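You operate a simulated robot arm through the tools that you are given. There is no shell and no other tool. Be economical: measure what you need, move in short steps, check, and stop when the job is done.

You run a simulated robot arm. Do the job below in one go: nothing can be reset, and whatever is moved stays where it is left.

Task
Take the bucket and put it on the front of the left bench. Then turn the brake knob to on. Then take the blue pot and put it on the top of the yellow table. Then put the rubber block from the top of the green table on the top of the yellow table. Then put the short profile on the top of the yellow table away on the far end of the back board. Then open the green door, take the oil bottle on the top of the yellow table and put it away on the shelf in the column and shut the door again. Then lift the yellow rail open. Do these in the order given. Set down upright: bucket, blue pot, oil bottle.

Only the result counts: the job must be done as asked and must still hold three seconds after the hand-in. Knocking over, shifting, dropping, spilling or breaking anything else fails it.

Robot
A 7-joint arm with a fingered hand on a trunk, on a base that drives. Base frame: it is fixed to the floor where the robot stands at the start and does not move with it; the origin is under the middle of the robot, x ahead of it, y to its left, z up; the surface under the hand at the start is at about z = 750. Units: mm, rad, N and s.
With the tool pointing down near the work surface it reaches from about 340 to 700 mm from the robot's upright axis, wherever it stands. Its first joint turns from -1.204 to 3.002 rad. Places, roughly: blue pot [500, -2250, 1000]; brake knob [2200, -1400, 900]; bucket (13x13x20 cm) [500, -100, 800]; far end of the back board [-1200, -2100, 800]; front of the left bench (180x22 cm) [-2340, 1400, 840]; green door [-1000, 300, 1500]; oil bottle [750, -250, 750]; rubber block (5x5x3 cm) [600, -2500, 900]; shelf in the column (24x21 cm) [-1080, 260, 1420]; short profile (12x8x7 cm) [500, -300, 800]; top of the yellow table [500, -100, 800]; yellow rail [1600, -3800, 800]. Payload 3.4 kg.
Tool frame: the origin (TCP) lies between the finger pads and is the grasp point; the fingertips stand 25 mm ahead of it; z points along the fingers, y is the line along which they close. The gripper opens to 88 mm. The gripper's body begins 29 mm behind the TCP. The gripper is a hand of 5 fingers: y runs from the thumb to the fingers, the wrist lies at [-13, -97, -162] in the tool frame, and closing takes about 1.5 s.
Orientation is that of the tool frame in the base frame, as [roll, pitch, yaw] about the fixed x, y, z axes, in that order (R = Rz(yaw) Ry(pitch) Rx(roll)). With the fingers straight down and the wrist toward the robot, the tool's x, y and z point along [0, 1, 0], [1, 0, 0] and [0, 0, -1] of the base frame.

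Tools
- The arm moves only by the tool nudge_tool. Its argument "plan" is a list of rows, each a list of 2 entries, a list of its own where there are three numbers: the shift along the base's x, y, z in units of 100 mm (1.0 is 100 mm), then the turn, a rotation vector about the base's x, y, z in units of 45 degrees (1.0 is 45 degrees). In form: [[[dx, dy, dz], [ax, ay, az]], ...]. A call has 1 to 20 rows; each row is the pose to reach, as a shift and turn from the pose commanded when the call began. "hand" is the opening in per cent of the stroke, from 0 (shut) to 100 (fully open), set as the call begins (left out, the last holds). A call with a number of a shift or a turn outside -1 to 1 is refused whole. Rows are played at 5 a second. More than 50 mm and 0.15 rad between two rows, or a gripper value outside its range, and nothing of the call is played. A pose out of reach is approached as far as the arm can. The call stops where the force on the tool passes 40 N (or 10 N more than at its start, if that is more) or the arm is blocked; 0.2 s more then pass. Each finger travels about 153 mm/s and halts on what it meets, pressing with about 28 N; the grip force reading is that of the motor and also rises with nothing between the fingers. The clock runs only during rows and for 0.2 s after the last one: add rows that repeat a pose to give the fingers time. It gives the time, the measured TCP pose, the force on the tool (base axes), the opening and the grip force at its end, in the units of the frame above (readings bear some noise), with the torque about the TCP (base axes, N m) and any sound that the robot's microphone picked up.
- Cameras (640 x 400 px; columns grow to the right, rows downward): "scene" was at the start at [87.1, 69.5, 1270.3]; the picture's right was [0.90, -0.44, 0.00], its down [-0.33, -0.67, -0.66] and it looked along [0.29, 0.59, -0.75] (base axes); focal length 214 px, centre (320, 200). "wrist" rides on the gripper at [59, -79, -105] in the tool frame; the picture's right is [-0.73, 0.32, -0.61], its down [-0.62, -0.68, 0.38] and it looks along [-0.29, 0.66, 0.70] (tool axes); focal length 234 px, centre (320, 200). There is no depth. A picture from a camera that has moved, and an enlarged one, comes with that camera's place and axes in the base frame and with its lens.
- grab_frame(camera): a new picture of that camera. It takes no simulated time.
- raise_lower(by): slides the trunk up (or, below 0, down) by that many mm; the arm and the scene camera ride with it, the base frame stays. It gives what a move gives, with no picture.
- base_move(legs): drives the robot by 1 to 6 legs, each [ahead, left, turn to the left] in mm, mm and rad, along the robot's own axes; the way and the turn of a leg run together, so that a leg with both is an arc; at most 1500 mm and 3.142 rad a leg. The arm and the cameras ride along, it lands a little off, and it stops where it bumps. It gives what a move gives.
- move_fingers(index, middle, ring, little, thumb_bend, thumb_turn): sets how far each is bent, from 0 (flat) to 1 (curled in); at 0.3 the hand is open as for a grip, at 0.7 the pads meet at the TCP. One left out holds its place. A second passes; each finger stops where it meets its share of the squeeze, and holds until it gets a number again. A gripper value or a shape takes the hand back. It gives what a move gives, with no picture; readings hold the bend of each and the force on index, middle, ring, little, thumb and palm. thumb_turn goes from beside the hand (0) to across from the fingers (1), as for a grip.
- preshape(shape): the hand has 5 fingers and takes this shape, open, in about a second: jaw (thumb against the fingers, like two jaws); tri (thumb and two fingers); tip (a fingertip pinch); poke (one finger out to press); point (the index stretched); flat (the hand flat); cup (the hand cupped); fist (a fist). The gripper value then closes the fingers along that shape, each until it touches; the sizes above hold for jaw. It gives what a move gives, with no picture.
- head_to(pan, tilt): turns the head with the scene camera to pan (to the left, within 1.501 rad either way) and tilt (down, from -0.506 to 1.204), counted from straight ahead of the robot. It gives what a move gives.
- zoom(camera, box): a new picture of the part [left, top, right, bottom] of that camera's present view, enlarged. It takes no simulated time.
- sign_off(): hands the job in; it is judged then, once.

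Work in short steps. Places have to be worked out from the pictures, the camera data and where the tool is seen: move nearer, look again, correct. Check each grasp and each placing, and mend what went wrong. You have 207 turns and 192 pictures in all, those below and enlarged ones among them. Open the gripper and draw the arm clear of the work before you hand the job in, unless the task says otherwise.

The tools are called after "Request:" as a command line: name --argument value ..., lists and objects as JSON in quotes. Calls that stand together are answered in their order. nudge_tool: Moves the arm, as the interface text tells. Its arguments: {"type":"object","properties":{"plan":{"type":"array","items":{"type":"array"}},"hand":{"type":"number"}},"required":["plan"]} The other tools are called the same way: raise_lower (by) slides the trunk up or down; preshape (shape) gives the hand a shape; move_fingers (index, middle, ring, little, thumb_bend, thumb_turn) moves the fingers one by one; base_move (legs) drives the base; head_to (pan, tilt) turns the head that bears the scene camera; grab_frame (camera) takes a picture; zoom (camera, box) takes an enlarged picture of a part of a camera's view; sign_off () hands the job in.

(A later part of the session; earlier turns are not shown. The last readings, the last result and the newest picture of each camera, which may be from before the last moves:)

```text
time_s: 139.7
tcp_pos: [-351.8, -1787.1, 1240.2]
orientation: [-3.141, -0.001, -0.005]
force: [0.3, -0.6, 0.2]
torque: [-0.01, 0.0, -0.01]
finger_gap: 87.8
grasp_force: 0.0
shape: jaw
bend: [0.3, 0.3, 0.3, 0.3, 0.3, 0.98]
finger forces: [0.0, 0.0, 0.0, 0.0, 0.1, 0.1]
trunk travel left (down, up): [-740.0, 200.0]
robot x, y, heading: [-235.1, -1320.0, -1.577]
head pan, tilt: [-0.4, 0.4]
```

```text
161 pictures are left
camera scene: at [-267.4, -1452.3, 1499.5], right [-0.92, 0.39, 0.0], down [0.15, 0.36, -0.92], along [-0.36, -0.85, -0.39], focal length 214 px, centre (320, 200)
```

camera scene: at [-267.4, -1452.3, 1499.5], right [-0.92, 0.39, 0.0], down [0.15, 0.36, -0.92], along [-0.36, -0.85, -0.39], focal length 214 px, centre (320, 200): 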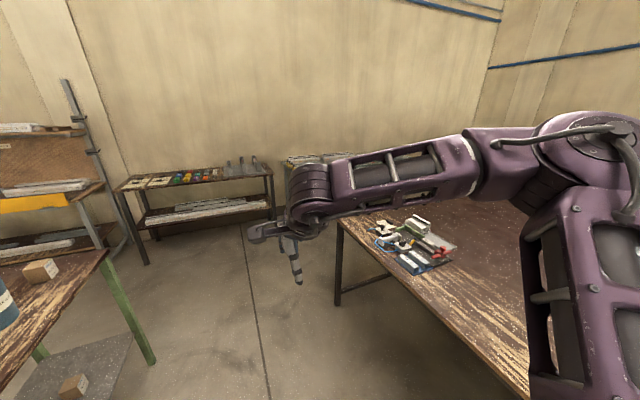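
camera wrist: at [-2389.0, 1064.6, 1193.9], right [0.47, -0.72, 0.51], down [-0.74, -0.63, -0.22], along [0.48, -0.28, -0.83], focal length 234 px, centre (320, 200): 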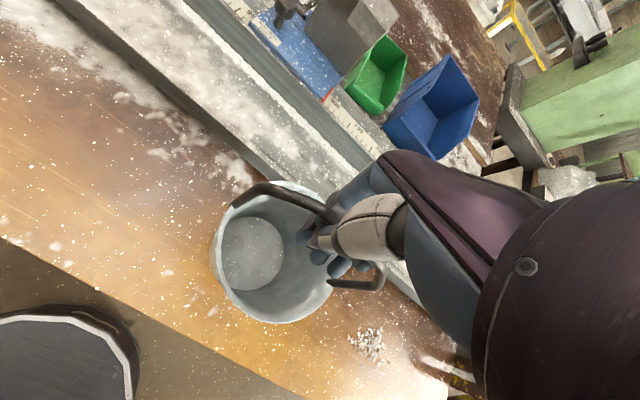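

Green table seen (x 310–830, y -2575 to -1740), with pot and block on it. I drive east toward the machine's right end.

Request:
base_move --legs '[[0, 0, 1.577], [1450, 0, 0]]'

Request:
head_to --pan 0.0 --tilt 0.5

Request:
grab_frame --camera "scene"

```text
time_s: 150.8
tcp_pos: [1707.2, -1382.4, 1240.0]
orientation: [-3.141, 0.002, 1.598]
force: [1.6, -0.1, -0.8]
torque: [0.01, 0.01, -0.03]
finger_gap: 87.6
grasp_force: 0.0
shape: jaw
bend: [0.3, 0.3, 0.3, 0.3, 0.3, 0.98]
finger forces: [0.0, 0.0, 0.1, 0.1, 0.1, 0.0]
trunk travel left (down, up): [-740.0, 200.0]
robot x, y, heading: [1234.4, -1277.7, 0.033]
head pan, tilt: [-0.4, 0.4]
```

```text
time_s: 151.7
tcp_pos: [1707.6, -1381.9, 1239.8]
orientation: [3.14, 0.0, 1.597]
force: [-0.5, 0.0, 0.6]
torque: [0.01, 0.03, 0.0]
finger_gap: 87.8
grasp_force: 0.1
shape: jaw
bend: [0.3, 0.3, 0.3, 0.3, 0.3, 0.98]
finger forces: [0.1, 0.1, 0.1, 0.0, 0.0, 0.1]
trunk travel left (down, up): [-740.0, 200.0]
robot x, y, heading: [1230.8, -1279.4, 0.027]
head pan, tilt: [0.0, 0.499]
```

```text
160 pictures are left
camera scene: at [1376.8, -1275.7, 1490.4], right [0.03, -1.0, 0.0], down [-0.48, -0.01, -0.88], along [0.88, 0.02, -0.48], focal length 214 px, centre (320, 200)
```

scene: 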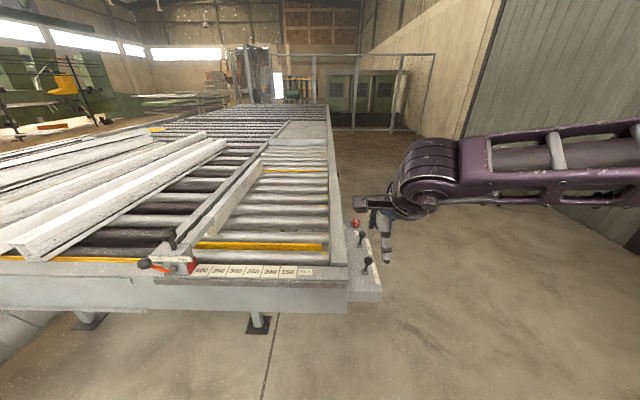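

Request:
zoom --camera "scene" --box '[320, 200, 420, 310]'

Request:
zoom --camera "scene" --box '[120, 210, 360, 320]'

```text
3.64 times, centred on (370, 255) of scene
camera zoom: at [1376.8, -1275.7, 1490.4], right [0.03, -1.0, 0.0], down [-0.48, -0.01, -0.88], along [0.88, 0.02, -0.48], focal length 780 px, centre (138, 0)
```

zoom: 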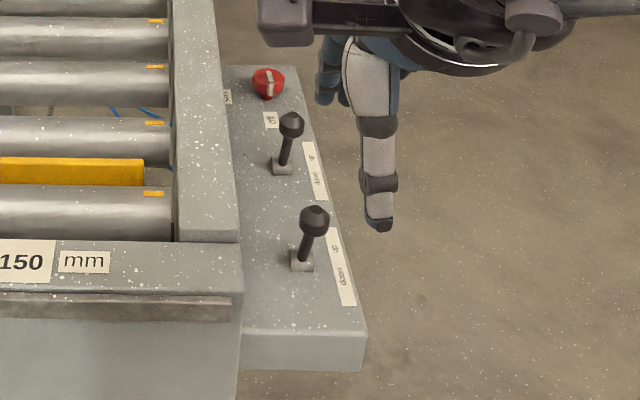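

```text
2.67 times, centred on (240, 265) of scene
camera zoom: at [1376.8, -1275.7, 1490.4], right [0.03, -1.0, 0.0], down [-0.48, -0.01, -0.88], along [0.88, 0.02, -0.48], focal length 572 px, centre (533, 27)
```

zoom: 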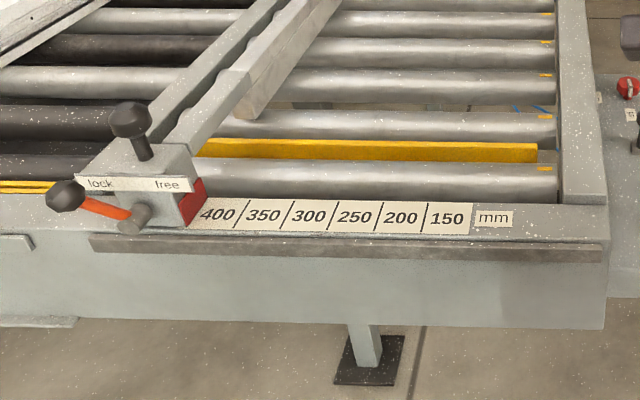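

The red brake knob sits on the side panel at about (2236,-1428), behind two levers. I'll approach it from the south, clear of the levers.

Request:
base_move --legs '[[-17, -640, 0], [890, -24, 0], [0, 0, 1.544]]'

Request:
head_to --pan -0.1 --tilt 0.75

Request:
grab_frame --camera "scene"

Request:
grab_frame --camera "wrist"

```text
time_s: 163.2
tcp_pos: [2209.0, -1423.1, 1239.7]
orientation: [-3.141, 0.001, -3.103]
force: [-0.1, 0.5, 0.3]
torque: [0.0, -0.01, -0.01]
finger_gap: 87.6
grasp_force: 0.1
shape: jaw
bend: [0.3, 0.3, 0.3, 0.3, 0.3, 0.98]
finger forces: [0.0, 0.1, 0.1, 0.0, 0.1, 0.1]
trunk travel left (down, up): [-740.0, 200.0]
robot x, y, heading: [2112.4, -1895.6, 1.608]
head pan, tilt: [0.0, 0.499]
```

```text
time_s: 164.0
tcp_pos: [2208.8, -1420.7, 1239.9]
orientation: [3.141, 0.001, -3.103]
force: [0.1, 0.4, -0.2]
torque: [-0.02, -0.01, -0.02]
finger_gap: 87.6
grasp_force: 0.0
shape: jaw
bend: [0.3, 0.3, 0.3, 0.3, 0.3, 0.98]
finger forces: [0.0, 0.0, 0.0, 0.0, 0.0, 0.1]
trunk travel left (down, up): [-740.0, 200.0]
robot x, y, heading: [2109.7, -1896.2, 1.611]
head pan, tilt: [-0.099, 0.75]
```

```text
157 pictures are left
camera scene: at [2116.3, -1763.7, 1468.5], right [1.0, -0.06, 0.0], down [-0.04, -0.68, -0.73], along [0.05, 0.73, -0.68], focal length 214 px, centre (320, 200)
```

scene: 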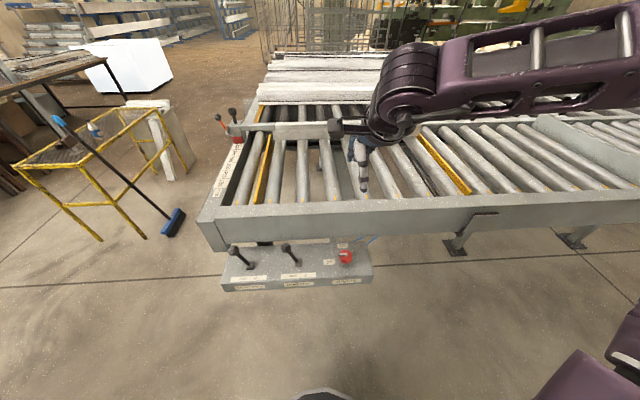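

```text
156 pictures are left
camera wrist: at [2152.6, -1501.8, 1344.7], right [0.71, 0.35, 0.61], down [0.65, -0.66, -0.38], along [0.26, 0.67, -0.7], focal length 234 px, centre (320, 200)
```

wrist: 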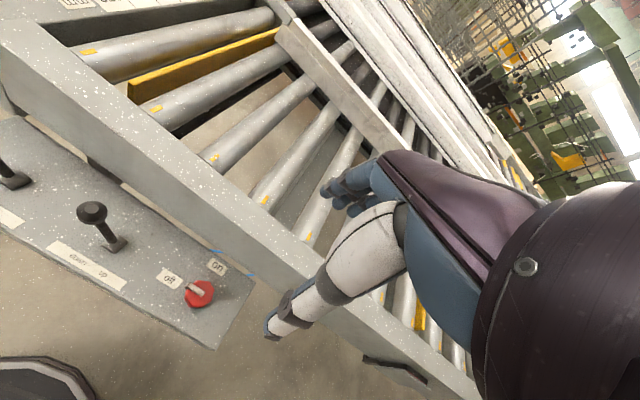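

Request:
zoom --camera "scene" --box '[305, 225, 385, 295]'

Request:
zoom --camera "wrist" --box '[140, 240, 260, 330]'

```text
5.71 times, centred on (345, 260) of scene
camera zoom: at [2116.3, -1763.7, 1468.5], right [1.0, -0.06, 0.0], down [-0.04, -0.68, -0.73], along [0.05, 0.73, -0.68], focal length 1226 px, centre (177, -143)
```

zoom: 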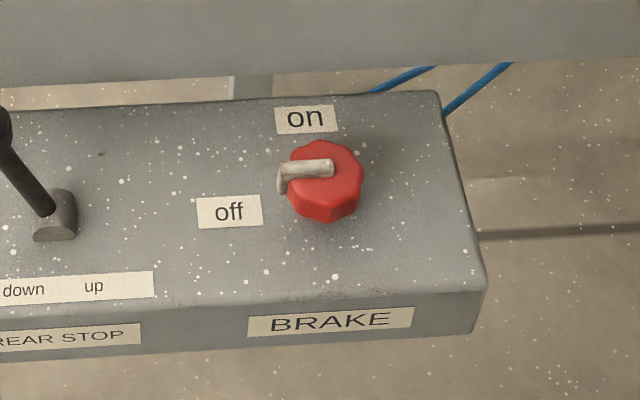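

```text
4.44 times, centred on (200, 285) of wrist
camera zoom: at [2152.6, -1501.8, 1344.7], right [0.71, 0.35, 0.61], down [0.65, -0.66, -0.38], along [0.26, 0.67, -0.7], focal length 1041 px, centre (853, -178)
```

zoom: 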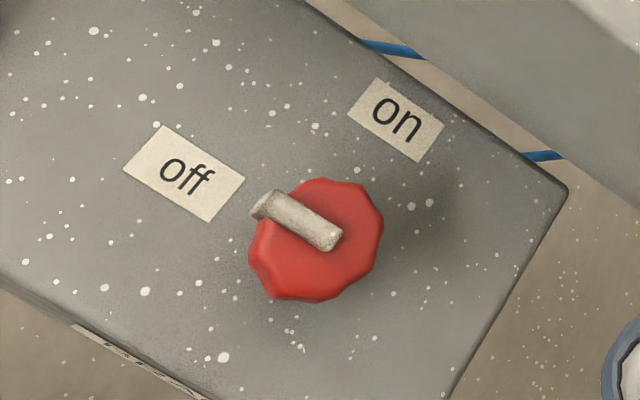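

The knob points to off (-x), and on is towards +y, so it needs a 90° clockwise turn. Knob top is at about (2212,-1421,925). I turn the tool +45° first and come down partway.

Request:
raise_lower --by -230

Request:
nudge_tool --plan '[[[0, 0, 0], [0, 0, 0.18]], [[0, 0, 0], [0, 0, 0.36]], [[0, 0, 0], [0, 0, 0.54]], [[0, 0, 0], [0, 0, 0.72]], [[0.02, 0, 0], [0, 0, 0.9]], [[0.03, 0, 0], [0, 0, 1.0]], [[0.03, 0, 0], [0, 0, 1.0]]]'

Request:
grab_frame --camera "wrist"

Request:
zoom --camera "scene" --box '[260, 130, 420, 250]'

```text
time_s: 166.4
tcp_pos: [2208.7, -1421.3, 1009.3]
orientation: [3.14, 0.001, -3.104]
force: [-1.0, -1.5, 0.2]
torque: [-0.02, -0.02, 0.0]
finger_gap: 87.3
grasp_force: 0.0
shape: jaw
bend: [0.3, 0.3, 0.3, 0.3, 0.3, 0.98]
finger forces: [0.0, 0.0, 0.1, 0.0, 0.2, 0.1]
trunk travel left (down, up): [-510.0, 430.0]
robot x, y, heading: [2110.4, -1896.5, 1.604]
head pan, tilt: [-0.099, 0.75]
```

```text
time_s: 168.0
tcp_pos: [2211.2, -1420.4, 1010.2]
orientation: [-3.141, -0.001, -2.318]
force: [-0.3, 0.3, 0.6]
torque: [0.01, -0.01, 0.02]
finger_gap: 87.6
grasp_force: 0.0
shape: jaw
bend: [0.3, 0.3, 0.3, 0.3, 0.3, 0.98]
finger forces: [0.0, 0.0, 0.0, 0.0, 0.0, 0.0]
trunk travel left (down, up): [-510.0, 430.0]
robot x, y, heading: [2114.4, -1900.3, 1.602]
head pan, tilt: [-0.099, 0.75]
```

```text
153 pictures are left
camera wrist: at [2229.1, -1517.6, 1115.2], right [0.26, 0.75, 0.61], down [0.92, -0.01, -0.38], along [-0.29, 0.66, -0.7], focal length 234 px, centre (320, 200)
```

wrist: 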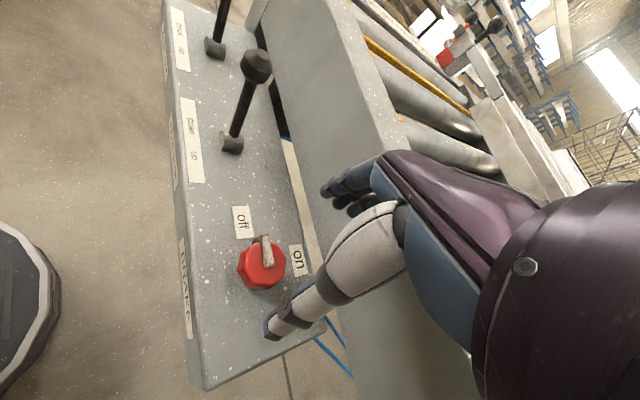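

```text
3.33 times, centred on (340, 190) of scene
camera zoom: at [2115.9, -1764.2, 1238.5], right [1.0, -0.06, 0.0], down [-0.04, -0.68, -0.73], along [0.05, 0.73, -0.68], focal length 715 px, centre (253, 233)
```

zoom: 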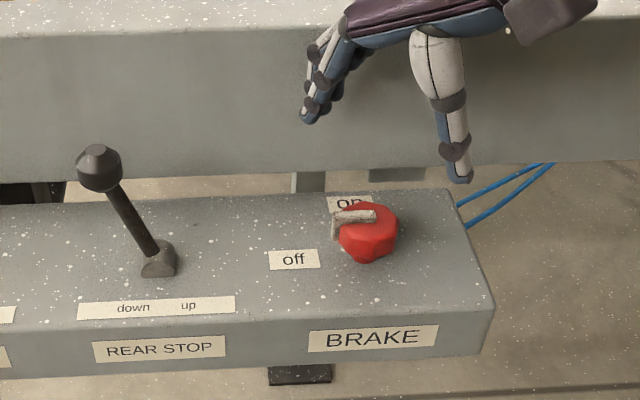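

A tall beam stands about 70 mm north of the knob, so I use the narrower tri shape with reduced opening.

Request:
preshape --shape "tri"

Request:
nudge_tool --plan '[[[0, 0, -0.1], [0, 0, 0]], [[0, 0, -0.2], [0, 0, 0]], [[0, 0, -0.3], [0, 0, 0]], [[0, 0, -0.3], [0, 0, 0]]]' --hand 80

Request:
grab_frame --camera "wrist"

Request:
zoom --camera "scene" --box '[260, 130, 420, 250]'

```text
time_s: 168.9
tcp_pos: [2211.3, -1421.5, 1009.9]
orientation: [-3.14, 0.001, -2.317]
force: [0.1, 0.6, -0.1]
torque: [-0.04, 0.0, -0.01]
finger_gap: 87.5
grasp_force: 0.3
shape: tri
bend: [0.3, 0.3, 0.99, 0.99, 0.3, 0.98]
finger forces: [0.0, 0.1, 0.0, 0.0, 0.0, 0.0]
trunk travel left (down, up): [-510.0, 430.0]
robot x, y, heading: [2108.7, -1894.1, 1.609]
head pan, tilt: [-0.099, 0.75]
```

```text
time_s: 169.9
tcp_pos: [2211.6, -1420.9, 980.6]
orientation: [3.141, 0.003, -2.318]
force: [0.3, 0.2, -0.4]
torque: [-0.01, -0.01, 0.03]
finger_gap: 70.7
grasp_force: 0.1
shape: tri
bend: [0.27, 0.34, 0.99, 0.99, 0.49, 0.99]
finger forces: [0.0, 0.0, 0.0, 0.1, 0.1, 0.0]
trunk travel left (down, up): [-510.0, 430.0]
robot x, y, heading: [2110.2, -1897.8, 1.612]
head pan, tilt: [-0.099, 0.75]
```

```text
151 pictures are left
camera wrist: at [2229.2, -1517.0, 1084.7], right [0.26, 0.75, 0.61], down [0.92, -0.01, -0.38], along [-0.28, 0.66, -0.7], focal length 234 px, centre (320, 200)
```

wrist: 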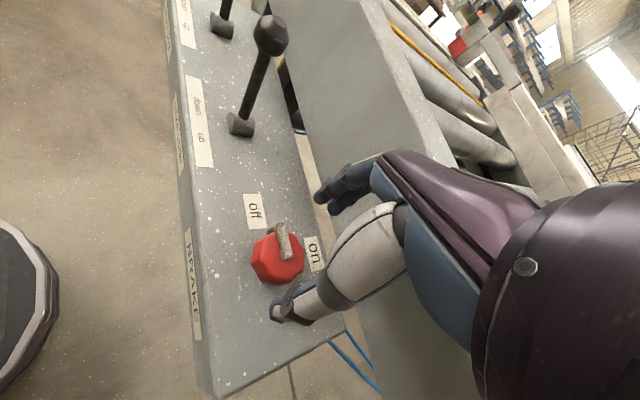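

```text
3.33 times, centred on (340, 190) of scene
camera zoom: at [2116.4, -1763.8, 1238.4], right [1.0, -0.06, 0.0], down [-0.04, -0.68, -0.73], along [0.05, 0.73, -0.68], focal length 715 px, centre (253, 233)
```

zoom: 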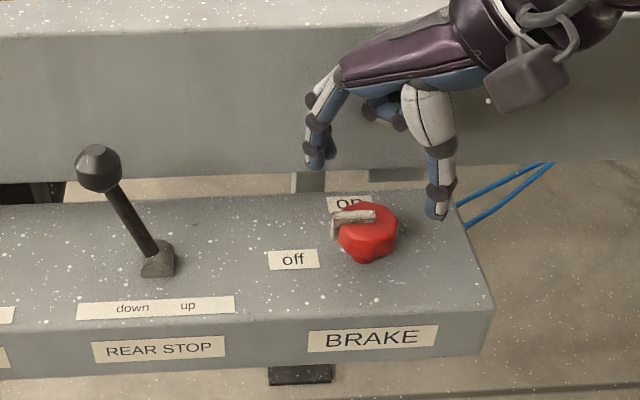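

Finger and thumb straddle the knob with clearance to the beam. I lower to z≈929 and close.

Request:
nudge_tool --plan '[[[0, 0, -0.15], [0, 0, 0]], [[0, 0, -0.3], [0, 0, 0]], [[0, 0, -0.42], [0, 0, 0]], [[0, 0, -0.51], [0, 0, 0]], [[0, 0, -0.51], [0, 0, 0]]]'

Request:
nudge_tool --plan '[[[0, 0, 0], [0, 0, 0]], [[0, 0, 0], [0, 0, 0]], [[0, 0, 0], [0, 0, 0]], [[0, 0, 0], [0, 0, 0]], [[0, 0, 0], [0, 0, 0]], [[0, 0, 0], [0, 0, 0]], [[0, 0, 0], [0, 0, 0]]]' --hand 0

Request:
grab_frame --camera "wrist"

Request:
zoom --camera "scene" --box '[260, 130, 420, 250]'

```text
time_s: 171.1
tcp_pos: [2211.4, -1421.4, 930.0]
orientation: [-3.14, -0.003, -2.319]
force: [0.3, -0.2, -0.7]
torque: [0.01, -0.01, -0.04]
finger_gap: 70.7
grasp_force: 0.1
shape: tri
bend: [0.27, 0.34, 0.99, 0.99, 0.49, 0.99]
finger forces: [0.0, 0.0, 0.1, 0.0, 0.0, 0.0]
trunk travel left (down, up): [-510.0, 430.0]
robot x, y, heading: [2110.8, -1896.3, 1.605]
head pan, tilt: [-0.099, 0.75]
```

```text
time_s: 172.7
tcp_pos: [2213.0, -1422.2, 927.4]
orientation: [-3.139, -0.004, -2.318]
force: [0.5, -7.1, -21.3]
torque: [-0.21, -0.12, 0.01]
finger_gap: 28.2
grasp_force: 27.7
shape: tri
bend: [0.74, 0.55, 1.0, 1.0, 0.74, 1.0]
finger forces: [14.4, 12.7, 0.0, 0.1, 29.6, 0.0]
trunk travel left (down, up): [-510.0, 430.0]
robot x, y, heading: [2110.2, -1897.7, 1.609]
head pan, tilt: [-0.099, 0.75]
```

```text
149 pictures are left
camera wrist: at [2230.3, -1516.4, 1032.8], right [0.26, 0.75, 0.6], down [0.92, -0.01, -0.38], along [-0.28, 0.66, -0.7], focal length 234 px, centre (320, 200)
```

wrist: 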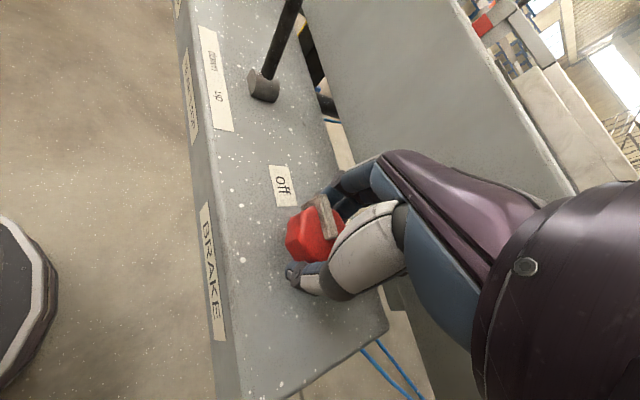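

```text
3.33 times, centred on (340, 190) of scene
camera zoom: at [2117.1, -1762.4, 1238.1], right [1.0, -0.06, 0.0], down [-0.04, -0.68, -0.73], along [0.04, 0.73, -0.68], focal length 715 px, centre (253, 233)
```

zoom: 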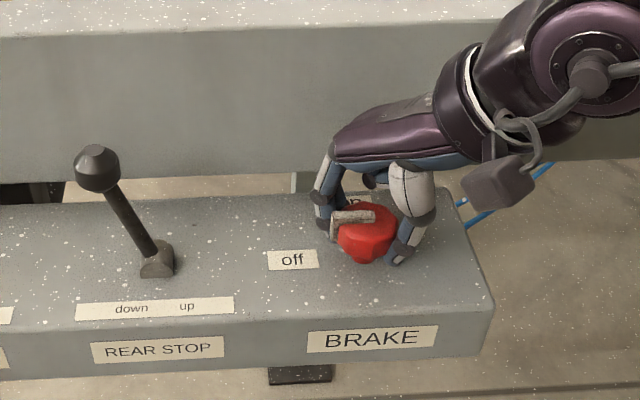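

Gripped. I turn clockwise 45°, then another 45°.

Request:
nudge_tool --plan '[[[0, 0, 0], [0, 0, -0.15]], [[0, 0, 0], [0, 0, -0.3]], [[0, 0, 0], [0, 0, -0.45]], [[0, 0, 0], [0, 0, -0.6]], [[0, 0, 0], [0, 0, -0.75]], [[0, 0, 0], [0, 0, -0.9]], [[0, 0, 0], [0, 0, -1.0]]]'

Request:
zoom --camera "scene" --box '[260, 130, 420, 250]'

```text
time_s: 174.3
tcp_pos: [2211.5, -1421.5, 928.4]
orientation: [-3.137, -0.002, -3.105]
force: [-1.8, -11.2, -28.6]
torque: [-0.3, -0.01, 0.05]
finger_gap: 27.2
grasp_force: 27.4
shape: tri
bend: [0.74, 0.57, 1.0, 1.0, 0.73, 1.0]
finger forces: [14.7, 14.6, 0.0, 0.1, 33.1, 0.1]
trunk travel left (down, up): [-510.0, 430.0]
robot x, y, heading: [2110.8, -1896.9, 1.606]
head pan, tilt: [-0.099, 0.75]
```

```text
3.33 times, centred on (340, 190) of scene
camera zoom: at [2116.7, -1762.5, 1238.2], right [1.0, -0.06, 0.0], down [-0.04, -0.68, -0.73], along [0.05, 0.73, -0.68], focal length 715 px, centre (253, 233)
```

zoom: 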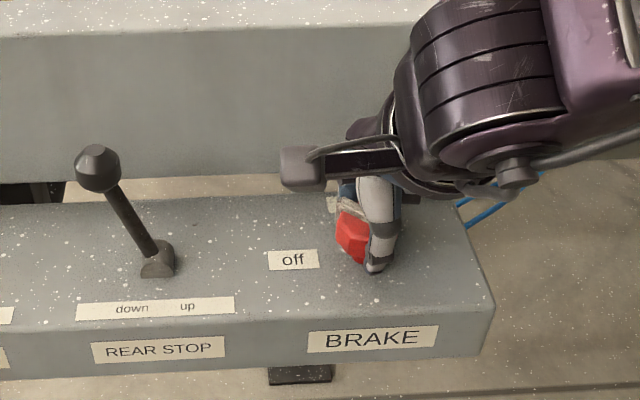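

The knob follows the hand. I turn the remaining 45°.

Request:
nudge_tool --plan '[[[0, 0, 0], [0, 0, -0.15]], [[0, 0, 0], [0, 0, -0.3]], [[0, 0, 0], [0, 0, -0.45]], [[0, 0, 0], [0, 0, -0.6]], [[0, 0, 0], [0, 0, -0.75]], [[0, 0, 0], [0, 0, -0.9]], [[0, 0, 0], [0, 0, -1.0]]]'

Request:
zoom --camera "scene" --box '[260, 130, 420, 250]'

Request:
grab_frame --camera "wrist"

```text
time_s: 175.9
tcp_pos: [2254.1, -1424.0, 926.4]
orientation: [-3.139, -0.008, 2.393]
force: [-0.5, 0.0, 0.5]
torque: [0.02, -0.01, -0.02]
finger_gap: 18.4
grasp_force: 27.4
shape: tri
bend: [0.76, 0.76, 1.0, 1.0, 0.84, 1.0]
finger forces: [0.1, 0.0, 0.0, 0.0, 0.0, 0.1]
out of reach, approached as far as the arm can: row 5, 6, 7
trunk travel left (down, up): [-510.0, 430.0]
robot x, y, heading: [2113.3, -1897.9, 1.611]
head pan, tilt: [-0.099, 0.75]
```

```text
3.33 times, centred on (340, 190) of scene
camera zoom: at [2116.9, -1762.3, 1238.6], right [1.0, -0.06, 0.0], down [-0.04, -0.68, -0.73], along [0.05, 0.73, -0.68], focal length 715 px, centre (253, 233)
```

zoom: 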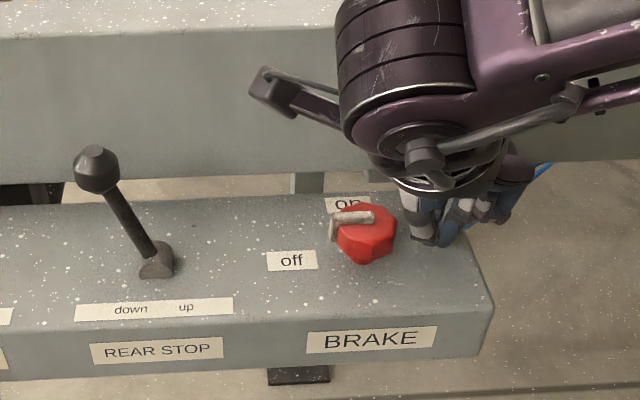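

```text
145 pictures are left
camera wrist: at [2157.2, -1440.9, 1032.6], right [0.76, -0.26, 0.6], down [-0.01, -0.92, -0.39], along [0.65, 0.29, -0.7], focal length 234 px, centre (320, 200)
```

wrist: 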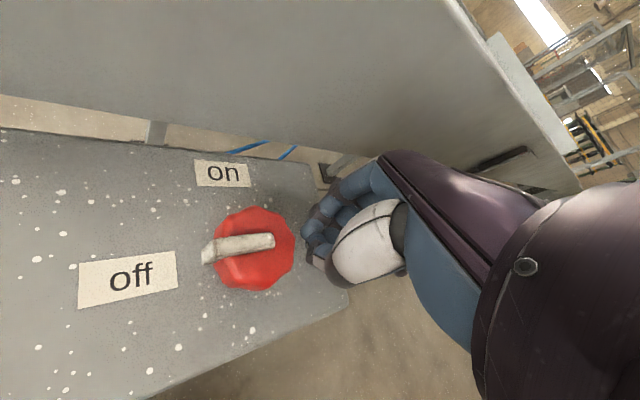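

The last part ran out of wrist reach and the hand slid off, leaving the knob at off. I rise, and pre-rotate further (+75°) so the whole 90° turn stays within reach.

Request:
nudge_tool --plan '[[[0, 0, 0.3], [0, 0, 0]], [[0, 0, 0.6], [0, 0, 0]], [[0, 0, 0.6], [0, 0, 0.18]], [[0, 0, 0.6], [0, 0, 0.36]], [[0, 0, 0.6], [0, 0, 0.54]], [[0, 0, 0.6], [0, 0, 0.72]], [[0, 0, 0.6], [0, 0, 0.9]], [[0, 0, 0.6], [0, 0, 1.0]]]' --hand 80

Request:
nudge_tool --plan '[[[0, 0, 0], [0, 0, 0.18]], [[0, 0, 0], [0, 0, 0.36]], [[0, 0, 0], [0, 0, 0.54]], [[0, 0, 0], [0, 0, 0.72]], [[0, 0, 0], [0, 0, 0.9]], [[0, 0, 0], [0, 0, 1.0]]]'

Request:
nudge_tool --plan '[[[0, 0, 0], [0, 0, 0.18]], [[0, 0, 0], [0, 0, 0.36]], [[0, 0, 0], [0, 0, 0.54]], [[0, 0, 0], [0, 0, 0.7]], [[0, 0, 0], [0, 0, 0.7]]]'

```text
time_s: 177.7
tcp_pos: [2252.9, -1426.5, 987.3]
orientation: [-3.141, -0.003, -3.102]
force: [0.0, 0.3, 0.1]
torque: [0.03, -0.02, 0.03]
finger_gap: 70.0
grasp_force: 0.0
shape: tri
bend: [0.27, 0.34, 0.99, 0.99, 0.49, 0.99]
finger forces: [0.0, 0.1, 0.0, 0.0, 0.0, 0.0]
out of reach, approached as far as the arm can: row 1, 2
trunk travel left (down, up): [-510.0, 430.0]
robot x, y, heading: [2110.8, -1896.5, 1.61]
head pan, tilt: [-0.099, 0.75]
```

```text
time_s: 179.1
tcp_pos: [2249.7, -1424.7, 986.6]
orientation: [-3.138, -0.001, -2.321]
force: [0.4, -0.3, 0.0]
torque: [-0.02, -0.02, -0.01]
finger_gap: 70.5
grasp_force: 0.0
shape: tri
bend: [0.27, 0.34, 0.99, 0.99, 0.49, 0.99]
finger forces: [0.1, 0.1, 0.1, 0.1, 0.0, 0.0]
out of reach, approached as far as the arm can: row 6
trunk travel left (down, up): [-510.0, 430.0]
robot x, y, heading: [2107.3, -1896.4, 1.605]
head pan, tilt: [-0.099, 0.75]
```

```text
time_s: 180.3
tcp_pos: [2121.0, -1549.1, 965.6]
orientation: [3.141, -0.001, -1.769]
force: [0.2, 1.6, -0.2]
torque: [-0.01, 0.02, 0.02]
finger_gap: 70.3
grasp_force: 0.1
shape: tri
bend: [0.27, 0.34, 0.99, 0.99, 0.49, 0.99]
finger forces: [0.0, 0.1, 0.0, 0.0, 0.0, 0.0]
out of reach, approached as far as the arm can: row 1, 2, 3, 4, 5
trunk travel left (down, up): [-510.0, 430.0]
robot x, y, heading: [2111.3, -1897.0, 1.606]
head pan, tilt: [-0.099, 0.75]
```

The wrist range here is only about -27° to +50°. I check where the arm ended up before moving on.

Request:
grab_frame --camera "scene"

```text
144 pictures are left
camera scene: at [2116.8, -1763.7, 1238.4], right [1.0, -0.06, 0.0], down [-0.04, -0.68, -0.73], along [0.05, 0.73, -0.68], focal length 214 px, centre (320, 200)
```

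scene: 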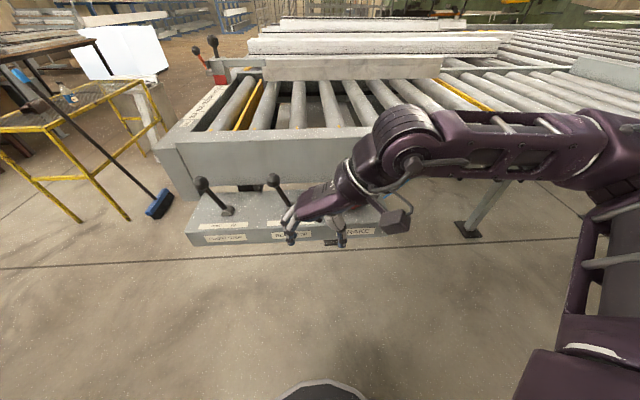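

Request:
raise_lower --by 120

Request:
nudge_tool --plan '[[[0, 0, 0], [0, 0, -0.18]], [[0, 0, 0], [0, 0, -0.36]], [[0, 0, 0], [0, 0, -0.54]], [[0, 0, 0], [0, 0, -0.72]], [[0, 0, 0], [0, 0, -0.9]], [[0, 0, 0], [0, 0, -0.9]]]'

```text
time_s: 181.8
tcp_pos: [2121.6, -1547.6, 1086.0]
orientation: [-3.141, 0.0, -1.77]
force: [0.0, -1.7, -0.6]
torque: [-0.01, -0.01, 0.02]
finger_gap: 70.3
grasp_force: 0.0
shape: tri
bend: [0.27, 0.34, 0.99, 0.99, 0.49, 0.99]
finger forces: [0.0, 0.0, 0.0, 0.0, 0.0, 0.0]
trunk travel left (down, up): [-630.0, 310.0]
robot x, y, heading: [2106.0, -1896.9, 1.607]
head pan, tilt: [-0.099, 0.75]
```

```text
time_s: 183.2
tcp_pos: [2123.5, -1548.6, 1086.3]
orientation: [-3.141, 0.001, -2.48]
force: [0.3, 0.3, 0.4]
torque: [0.01, 0.02, 0.02]
finger_gap: 70.3
grasp_force: 0.1
shape: tri
bend: [0.27, 0.34, 0.99, 0.99, 0.49, 0.99]
finger forces: [0.0, 0.0, 0.0, 0.0, 0.0, 0.0]
trunk travel left (down, up): [-630.0, 310.0]
robot x, y, heading: [2109.3, -1894.3, 1.61]
head pan, tilt: [-0.099, 0.75]
```

Here, closer in and centred, larger + yaw is reachable. I test in free air how far the negative side goes at this robot-relative place.

Request:
nudge_tool --plan '[[[0, 0, 0], [0, 0, -0.18]], [[0, 0, 0], [0, 0, -0.36]], [[0, 0, 0], [0, 0, -0.54]], [[0, 0, 0], [0, 0, -0.72]], [[0, 0, 0], [0, 0, -0.9]], [[0, 0, 0], [0, 0, -1.0]]]'

Request:
nudge_tool --plan '[[[0, 0, 0], [0, 0, -0.18]], [[0, 0, 0], [0, 0, -0.36]], [[0, 0, 0], [0, 0, -0.54]], [[0, 0, 0], [0, 0, -0.72]], [[0, 0, 0], [0, 0, -0.9]], [[0, 0, 0], [0, 0, -1.0]]]'

```text
time_s: 184.6
tcp_pos: [2160.5, -1541.9, 1092.9]
orientation: [-3.141, -0.001, 3.018]
force: [-0.5, 0.0, 0.9]
torque: [0.01, -0.02, 0.01]
finger_gap: 70.6
grasp_force: 0.0
shape: tri
bend: [0.27, 0.34, 0.99, 0.99, 0.49, 0.99]
finger forces: [0.0, 0.1, 0.1, 0.1, 0.0, 0.0]
out of reach, approached as far as the arm can: row 4, 5, 6
trunk travel left (down, up): [-630.0, 310.0]
robot x, y, heading: [2110.0, -1895.2, 1.606]
head pan, tilt: [-0.099, 0.75]
```

```text
time_s: 186.0
tcp_pos: [2266.7, -1550.5, 1102.2]
orientation: [-3.124, -0.012, 2.239]
force: [0.0, -0.4, 0.3]
torque: [-0.03, -0.01, 0.02]
finger_gap: 70.4
grasp_force: 0.0
shape: tri
bend: [0.27, 0.34, 0.99, 0.99, 0.49, 0.99]
finger forces: [0.1, 0.0, 0.0, 0.0, 0.0, 0.1]
out of reach, approached as far as the arm can: row 1, 2, 3, 4, 5, 6
trunk travel left (down, up): [-630.0, 310.0]
robot x, y, heading: [2108.3, -1892.4, 1.609]
head pan, tilt: [-0.099, 0.75]
```

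Range is about 75° everywhere, so I'll grip at +48° and turn to -26°, then release and look; a finger push can finish it. First back over the knob.

Request:
nudge_tool --plan '[[[0, 0.2, 0], [0, 0, 0.18]], [[-0.1, 0.4, 0], [0, 0, 0.36]], [[-0.2, 0.7, 0], [0, 0, 0.54]], [[-0.3, 0.9, 0], [0, 0, 0.72]], [[-0.45, 1.0, 0], [0, 0, 0.9]], [[-0.56, 1.0, 0], [0, 0, 1.0]], [[-0.56, 1.0, 0], [0, 0, 1.0]]]'

Request:
nudge_tool --plan '[[[0, 0.2, 0], [0, 0, 0.18]], [[0, 0.3, 0], [0, 0, 0.36]], [[0, 0.3, 0], [0, 0, 0.54]], [[0, 0.3, 0], [0, 0, 0.72]], [[0, 0.3, 0], [0, 0, 0.9]], [[0, 0.3, 0], [0, 0, 1.0]], [[0, 0.3, 0], [0, 0, 1.0]]]'

```text
time_s: 187.6
tcp_pos: [2209.3, -1452.5, 1103.1]
orientation: [-3.14, -0.001, 3.021]
force: [-0.1, 0.6, 0.3]
torque: [-0.01, 0.02, -0.01]
finger_gap: 70.2
grasp_force: 0.1
shape: tri
bend: [0.27, 0.34, 0.99, 0.99, 0.49, 0.99]
finger forces: [0.0, 0.0, 0.2, 0.0, 0.0, 0.1]
trunk travel left (down, up): [-630.0, 310.0]
robot x, y, heading: [2114.3, -1896.4, 1.609]
head pan, tilt: [-0.099, 0.75]
```

```text
time_s: 189.2
tcp_pos: [2209.2, -1422.1, 1103.9]
orientation: [-3.141, 0.0, -2.479]
force: [0.0, 0.2, -0.4]
torque: [0.0, 0.03, 0.02]
finger_gap: 70.4
grasp_force: 0.0
shape: tri
bend: [0.27, 0.34, 0.99, 0.99, 0.49, 0.99]
finger forces: [0.0, 0.0, 0.0, 0.0, 0.1, 0.0]
trunk travel left (down, up): [-630.0, 310.0]
robot x, y, heading: [2109.7, -1897.4, 1.61]
head pan, tilt: [-0.099, 0.75]
```

Request:
raise_lower --by -120

Request:
nudge_tool --plan '[[[0.03, 0, 0], [0, 0, 0.12]], [[0.03, 0.01, 0], [0, 0, 0.24]], [[0.03, 0.01, -0.2], [0, 0, 0.24]], [[0.03, 0.01, -0.4], [0, 0, 0.24]], [[0.03, 0.01, -0.57], [0, 0, 0.24]], [[0.03, 0.01, -0.57], [0, 0, 0.24]]]'

Request:
nudge_tool --plan '[[[0, 0, 0], [0, 0, 0]], [[0, 0, 0], [0, 0, 0]], [[0, 0, 0], [0, 0, 0]], [[0, 0, 0], [0, 0, 0]], [[0, 0, 0], [0, 0, 0]], [[0, 0, 0], [0, 0, 0]], [[0, 0, 0], [0, 0, 0]]]' --hand 0

Request:
grab_frame --camera "wrist"

```text
time_s: 190.7
tcp_pos: [2208.7, -1421.5, 983.2]
orientation: [-3.14, -0.001, -2.479]
force: [-0.1, 1.0, -0.3]
torque: [-0.01, -0.02, 0.02]
finger_gap: 70.2
grasp_force: 0.0
shape: tri
bend: [0.27, 0.34, 0.99, 0.99, 0.49, 0.99]
finger forces: [0.1, 0.0, 0.0, 0.0, 0.0, 0.0]
trunk travel left (down, up): [-510.0, 430.0]
robot x, y, heading: [2111.7, -1898.0, 1.608]
head pan, tilt: [-0.099, 0.75]
```

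```text
time_s: 192.1
tcp_pos: [2212.4, -1421.9, 926.3]
orientation: [-3.14, -0.001, -2.29]
force: [-0.1, -0.2, 0.8]
torque: [-0.01, 0.0, 0.0]
finger_gap: 70.3
grasp_force: 0.0
shape: tri
bend: [0.27, 0.34, 0.99, 0.99, 0.49, 0.99]
finger forces: [0.0, 0.0, 0.0, 0.0, 0.0, 0.0]
trunk travel left (down, up): [-510.0, 430.0]
robot x, y, heading: [2108.5, -1892.5, 1.605]
head pan, tilt: [-0.099, 0.75]
```

```text
time_s: 193.7
tcp_pos: [2212.7, -1422.9, 923.8]
orientation: [-3.137, -0.002, -2.291]
force: [1.6, -9.3, -25.1]
torque: [-0.15, -0.12, 0.04]
finger_gap: 25.6
grasp_force: 28.2
shape: tri
bend: [0.75, 0.6, 1.0, 1.0, 0.75, 1.0]
finger forces: [14.8, 11.8, 0.0, 0.0, 30.9, 0.0]
trunk travel left (down, up): [-510.0, 430.0]
robot x, y, heading: [2106.9, -1898.5, 1.609]
head pan, tilt: [-0.099, 0.75]
```

```text
143 pictures are left
camera wrist: at [2233.1, -1516.9, 1029.2], right [0.23, 0.76, 0.6], down [0.92, 0.02, -0.38], along [-0.3, 0.65, -0.7], focal length 234 px, centre (320, 200)
```

wrist: 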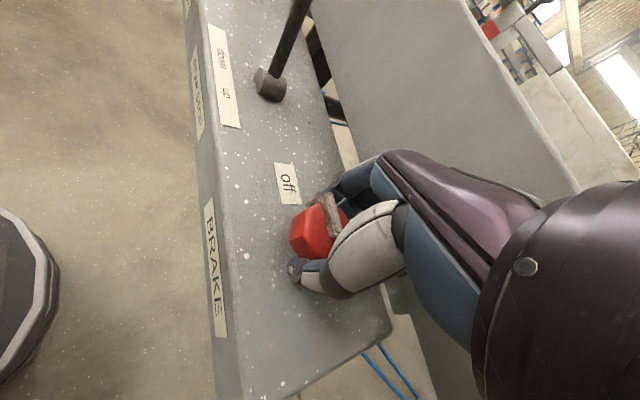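

Gripped. I turn clockwise about 72°, within reach, and look while still holding.

Request:
nudge_tool --plan '[[[0, 0, 0], [0, 0, -0.15]], [[0, 0, 0], [0, 0, -0.3]], [[0, 0, 0], [0, 0, -0.45]], [[0, 0, 0], [0, 0, -0.6]], [[0, 0, 0], [0, 0, -0.75]], [[0, 0, 0], [0, 0, -0.9]], [[0, 0, 0], [0, 0, -1.0]]]'

Request:
zoom --camera "wrist" --box '[180, 140, 420, 340]'

Request:
nudge_tool --plan '[[[0, 0, 0], [0, 0, -0.12]], [[0, 0, 0], [0, 0, -0.24]], [[0, 0, 0], [0, 0, -0.36]], [[0, 0, 0], [0, 0, -0.48]], [[0, 0, 0], [0, 0, -0.58]], [[0, 0, 0], [0, 0, -0.58]]]'

Request:
zoom --camera "wrist" --box '[180, 140, 420, 340]'

```text
time_s: 195.3
tcp_pos: [2212.1, -1421.2, 924.6]
orientation: [-3.138, 0.001, -3.076]
force: [-2.8, -15.4, -31.8]
torque: [-0.32, 0.03, 0.02]
finger_gap: 25.5
grasp_force: 28.4
shape: tri
bend: [0.75, 0.62, 1.0, 1.0, 0.74, 1.0]
finger forces: [14.9, 14.1, 0.0, 0.0, 34.5, 0.1]
trunk travel left (down, up): [-510.0, 430.0]
robot x, y, heading: [2109.4, -1896.7, 1.602]
head pan, tilt: [-0.099, 0.75]
```

```text
2.00 times, centred on (300, 240) of wrist
camera zoom: at [2157.9, -1502.9, 1029.8], right [0.7, 0.37, 0.61], down [0.67, -0.64, -0.38], along [0.25, 0.67, -0.7], focal length 468 px, centre (360, 120)
```

zoom: 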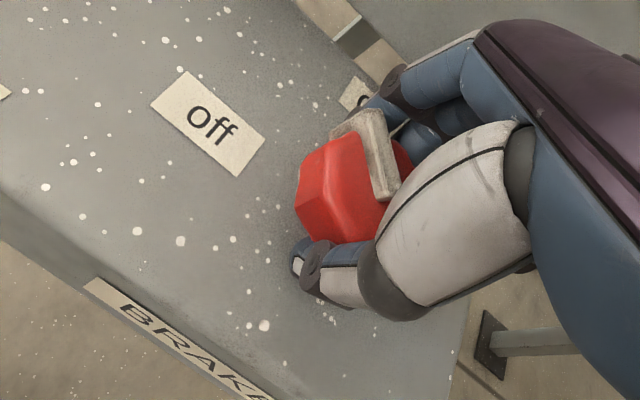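

```text
time_s: 196.7
tcp_pos: [2210.7, -1421.7, 925.0]
orientation: [-3.135, 0.002, 2.751]
force: [-6.4, -14.5, -33.1]
torque: [-0.29, 0.11, 0.01]
finger_gap: 25.2
grasp_force: 28.1
shape: tri
bend: [0.75, 0.62, 1.0, 1.0, 0.73, 1.0]
finger forces: [14.4, 14.4, 0.0, 0.0, 34.9, 0.0]
trunk travel left (down, up): [-510.0, 430.0]
robot x, y, heading: [2110.1, -1894.4, 1.605]
head pan, tilt: [-0.099, 0.75]
```

```text
2.00 times, centred on (300, 240) of wrist
camera zoom: at [2126.2, -1470.7, 1029.7], right [0.79, 0.03, 0.61], down [0.32, -0.87, -0.38], along [0.52, 0.49, -0.7], focal length 468 px, centre (360, 120)
```

zoom: 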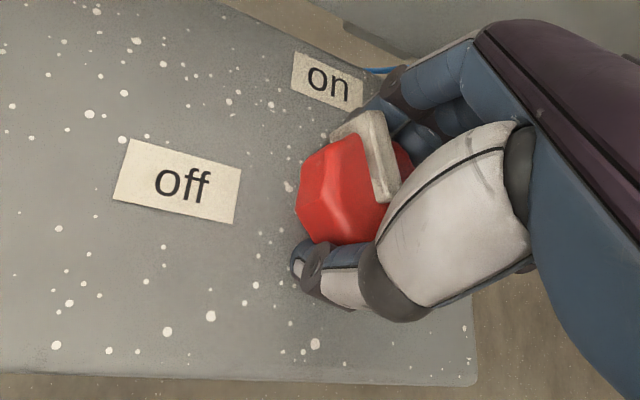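

The knob turns firmly with the hand and is now about 72° along. I release and rise to see whether it stays.

Request:
nudge_tool --plan '[[[0, 0, 0], [0, 0, 0]], [[0, 0, 0], [0, 0, 0]], [[0, 0, 0], [0, 0, 0]], [[0, 0, 0], [0, 0, 0]], [[0, 0, 0], [0, 0, 0]], [[0, 0, 0], [0, 0, 0]]]' --hand 80

Request:
zoom --camera "wrist" --box '[180, 140, 420, 340]'

```text
time_s: 198.1
tcp_pos: [2211.1, -1421.2, 926.1]
orientation: [-3.139, -0.002, 2.753]
force: [0.1, 0.4, 0.0]
torque: [-0.01, -0.01, 0.0]
finger_gap: 70.2
grasp_force: 0.0
shape: tri
bend: [0.27, 0.34, 0.99, 0.99, 0.49, 0.99]
finger forces: [0.0, 0.1, 0.1, 0.0, 0.1, 0.0]
trunk travel left (down, up): [-510.0, 430.0]
robot x, y, heading: [2110.8, -1891.2, 1.612]
head pan, tilt: [-0.099, 0.75]
```

```text
2.00 times, centred on (300, 240) of wrist
camera zoom: at [2126.8, -1471.0, 1030.8], right [0.79, 0.02, 0.61], down [0.32, -0.87, -0.38], along [0.52, 0.5, -0.7], focal length 468 px, centre (360, 120)
```

zoom: 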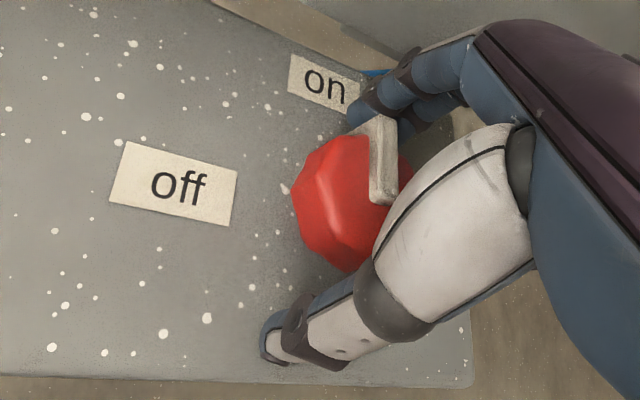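

It seems to have snapped to on. I rise and check.

Request:
nudge_tool --plan '[[[0, 0, 0.3], [0, 0, 0]], [[0, 0, 0.6], [0, 0, 0]], [[0, 0, 1.0], [0, 0, 0]], [[0, 0, 1.0], [0, 0, 0]]]'

Request:
zoom --camera "scene" --box '[290, 150, 410, 240]'

Request:
zoom --camera "wrist" --box '[100, 200, 300, 350]'

```text
time_s: 199.1
tcp_pos: [2210.0, -1419.6, 1027.0]
orientation: [-3.14, 0.001, 2.753]
force: [0.9, 0.3, -0.3]
torque: [0.01, -0.03, -0.01]
finger_gap: 70.1
grasp_force: 0.1
shape: tri
bend: [0.27, 0.34, 0.99, 0.99, 0.49, 0.99]
finger forces: [0.0, 0.0, 0.1, 0.0, 0.1, 0.1]
trunk travel left (down, up): [-510.0, 430.0]
robot x, y, heading: [2112.1, -1897.4, 1.603]
head pan, tilt: [-0.099, 0.75]
```

```text
4.44 times, centred on (350, 195) of scene
camera zoom: at [2116.4, -1763.4, 1238.3], right [1.0, -0.06, 0.0], down [-0.04, -0.68, -0.73], along [0.05, 0.73, -0.68], focal length 953 px, centre (187, 222)
```

zoom: 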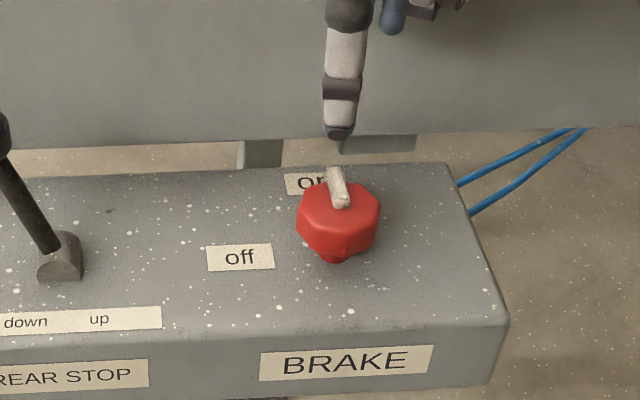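

```text
2.67 times, centred on (200, 275) of wrist
camera zoom: at [2125.4, -1469.3, 1131.7], right [0.79, 0.02, 0.61], down [0.32, -0.87, -0.38], along [0.52, 0.5, -0.7], focal length 624 px, centre (640, 0)
```

zoom: 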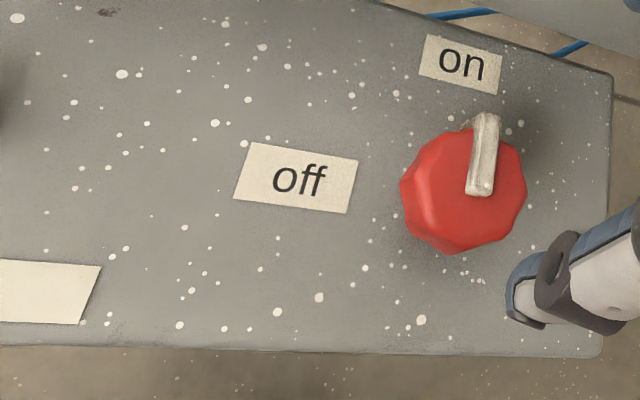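

The knob points to on. Next the blue pot: I restore the nominal hand pose, raise, and drive back to the west side of the green table.

Request:
nudge_tool --plan '[[[0, 0, 0], [0, 0, 0.18]], [[0, 0, 0], [0, 0, 0.36]], [[0, 0, 0], [0, 0, 0.53]], [[0, 0, 0], [0, 0, 0.53]]]'

Request:
preshape --shape "jaw"

Request:
raise_lower --by 230

Request:
base_move --legs '[[0, 0, -1.605], [-870, 0, 0], [0, 610, 0], [-1400, 0, 0], [0, -850, 0]]'

Request:
head_to --pan -0.1 --tilt 0.7

Request:
grab_frame --camera "scene"

Request:
grab_frame --camera "wrist"

```text
time_s: 200.1
tcp_pos: [2212.1, -1420.3, 1027.0]
orientation: [-3.141, 0.002, -3.114]
force: [-0.4, 0.5, -1.1]
torque: [0.0, -0.01, -0.03]
finger_gap: 70.3
grasp_force: 0.1
shape: tri
bend: [0.27, 0.34, 0.99, 0.99, 0.49, 0.99]
finger forces: [0.0, 0.0, 0.0, 0.0, 0.1, 0.1]
trunk travel left (down, up): [-510.0, 430.0]
robot x, y, heading: [2111.7, -1896.8, 1.607]
head pan, tilt: [-0.099, 0.75]
```

```text
time_s: 201.0
tcp_pos: [2212.1, -1421.1, 1026.0]
orientation: [-3.141, 0.001, -3.115]
force: [-0.3, -0.3, 0.2]
torque: [-0.03, 0.05, 0.0]
finger_gap: 88.0
grasp_force: 0.0
shape: jaw
bend: [0.3, 0.3, 0.3, 0.3, 0.3, 0.98]
finger forces: [0.1, 0.1, 0.0, 0.0, 0.1, 0.1]
trunk travel left (down, up): [-510.0, 430.0]
robot x, y, heading: [2114.0, -1899.0, 1.607]
head pan, tilt: [-0.099, 0.75]
```

```text
time_s: 203.4
tcp_pos: [2212.1, -1420.4, 1256.6]
orientation: [-3.138, -0.001, -3.116]
force: [0.2, 0.3, 0.4]
torque: [0.0, -0.01, 0.0]
finger_gap: 87.7
grasp_force: 0.1
shape: jaw
bend: [0.3, 0.3, 0.3, 0.3, 0.3, 0.98]
finger forces: [0.1, 0.0, 0.1, 0.0, 0.0, 0.1]
trunk travel left (down, up): [-740.0, 200.0]
robot x, y, heading: [2111.1, -1892.4, 1.607]
head pan, tilt: [-0.099, 0.75]
```

```text
time_s: 225.8
tcp_pos: [316.9, -2288.9, 1256.3]
orientation: [-3.14, 0.001, 1.592]
force: [0.0, -1.1, -0.1]
torque: [0.03, 0.02, 0.03]
finger_gap: 88.2
grasp_force: 0.1
shape: jaw
bend: [0.3, 0.3, 0.3, 0.3, 0.3, 0.98]
finger forces: [0.0, 0.0, 0.0, 0.0, 0.1, 0.0]
trunk travel left (down, up): [-740.0, 200.0]
robot x, y, heading: [-157.6, -2186.7, 0.031]
head pan, tilt: [-0.099, 0.75]
```

```text
time_s: 226.4
tcp_pos: [317.4, -2289.6, 1257.5]
orientation: [-3.138, -0.001, 1.592]
force: [0.2, 0.0, 0.4]
torque: [0.05, -0.02, -0.03]
finger_gap: 88.1
grasp_force: 0.1
shape: jaw
bend: [0.3, 0.3, 0.3, 0.3, 0.3, 0.98]
finger forces: [0.1, 0.0, 0.0, 0.1, 0.1, 0.1]
trunk travel left (down, up): [-740.0, 200.0]
robot x, y, heading: [-157.8, -2186.1, 0.034]
head pan, tilt: [-0.099, 0.7]
```

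```text
137 pictures are left
camera scene: at [-21.9, -2190.6, 1472.6], right [-0.07, -1.0, 0.0], down [-0.64, 0.04, -0.76], along [0.76, -0.05, -0.64], focal length 214 px, centre (320, 200)
```

scene: 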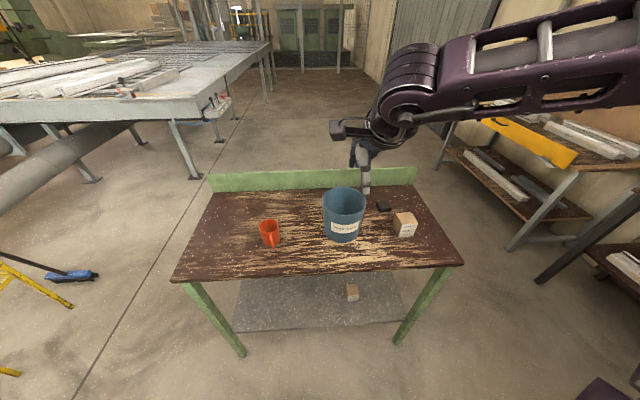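

```text
136 pictures are left
camera wrist: at [235.9, -2231.8, 1361.1], right [0.34, -0.72, 0.61], down [-0.67, -0.64, -0.38], along [0.66, -0.28, -0.7], focal length 234 px, centre (320, 200)
```

wrist: 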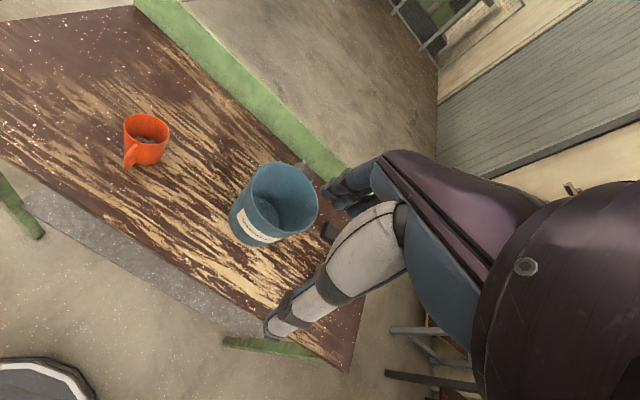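

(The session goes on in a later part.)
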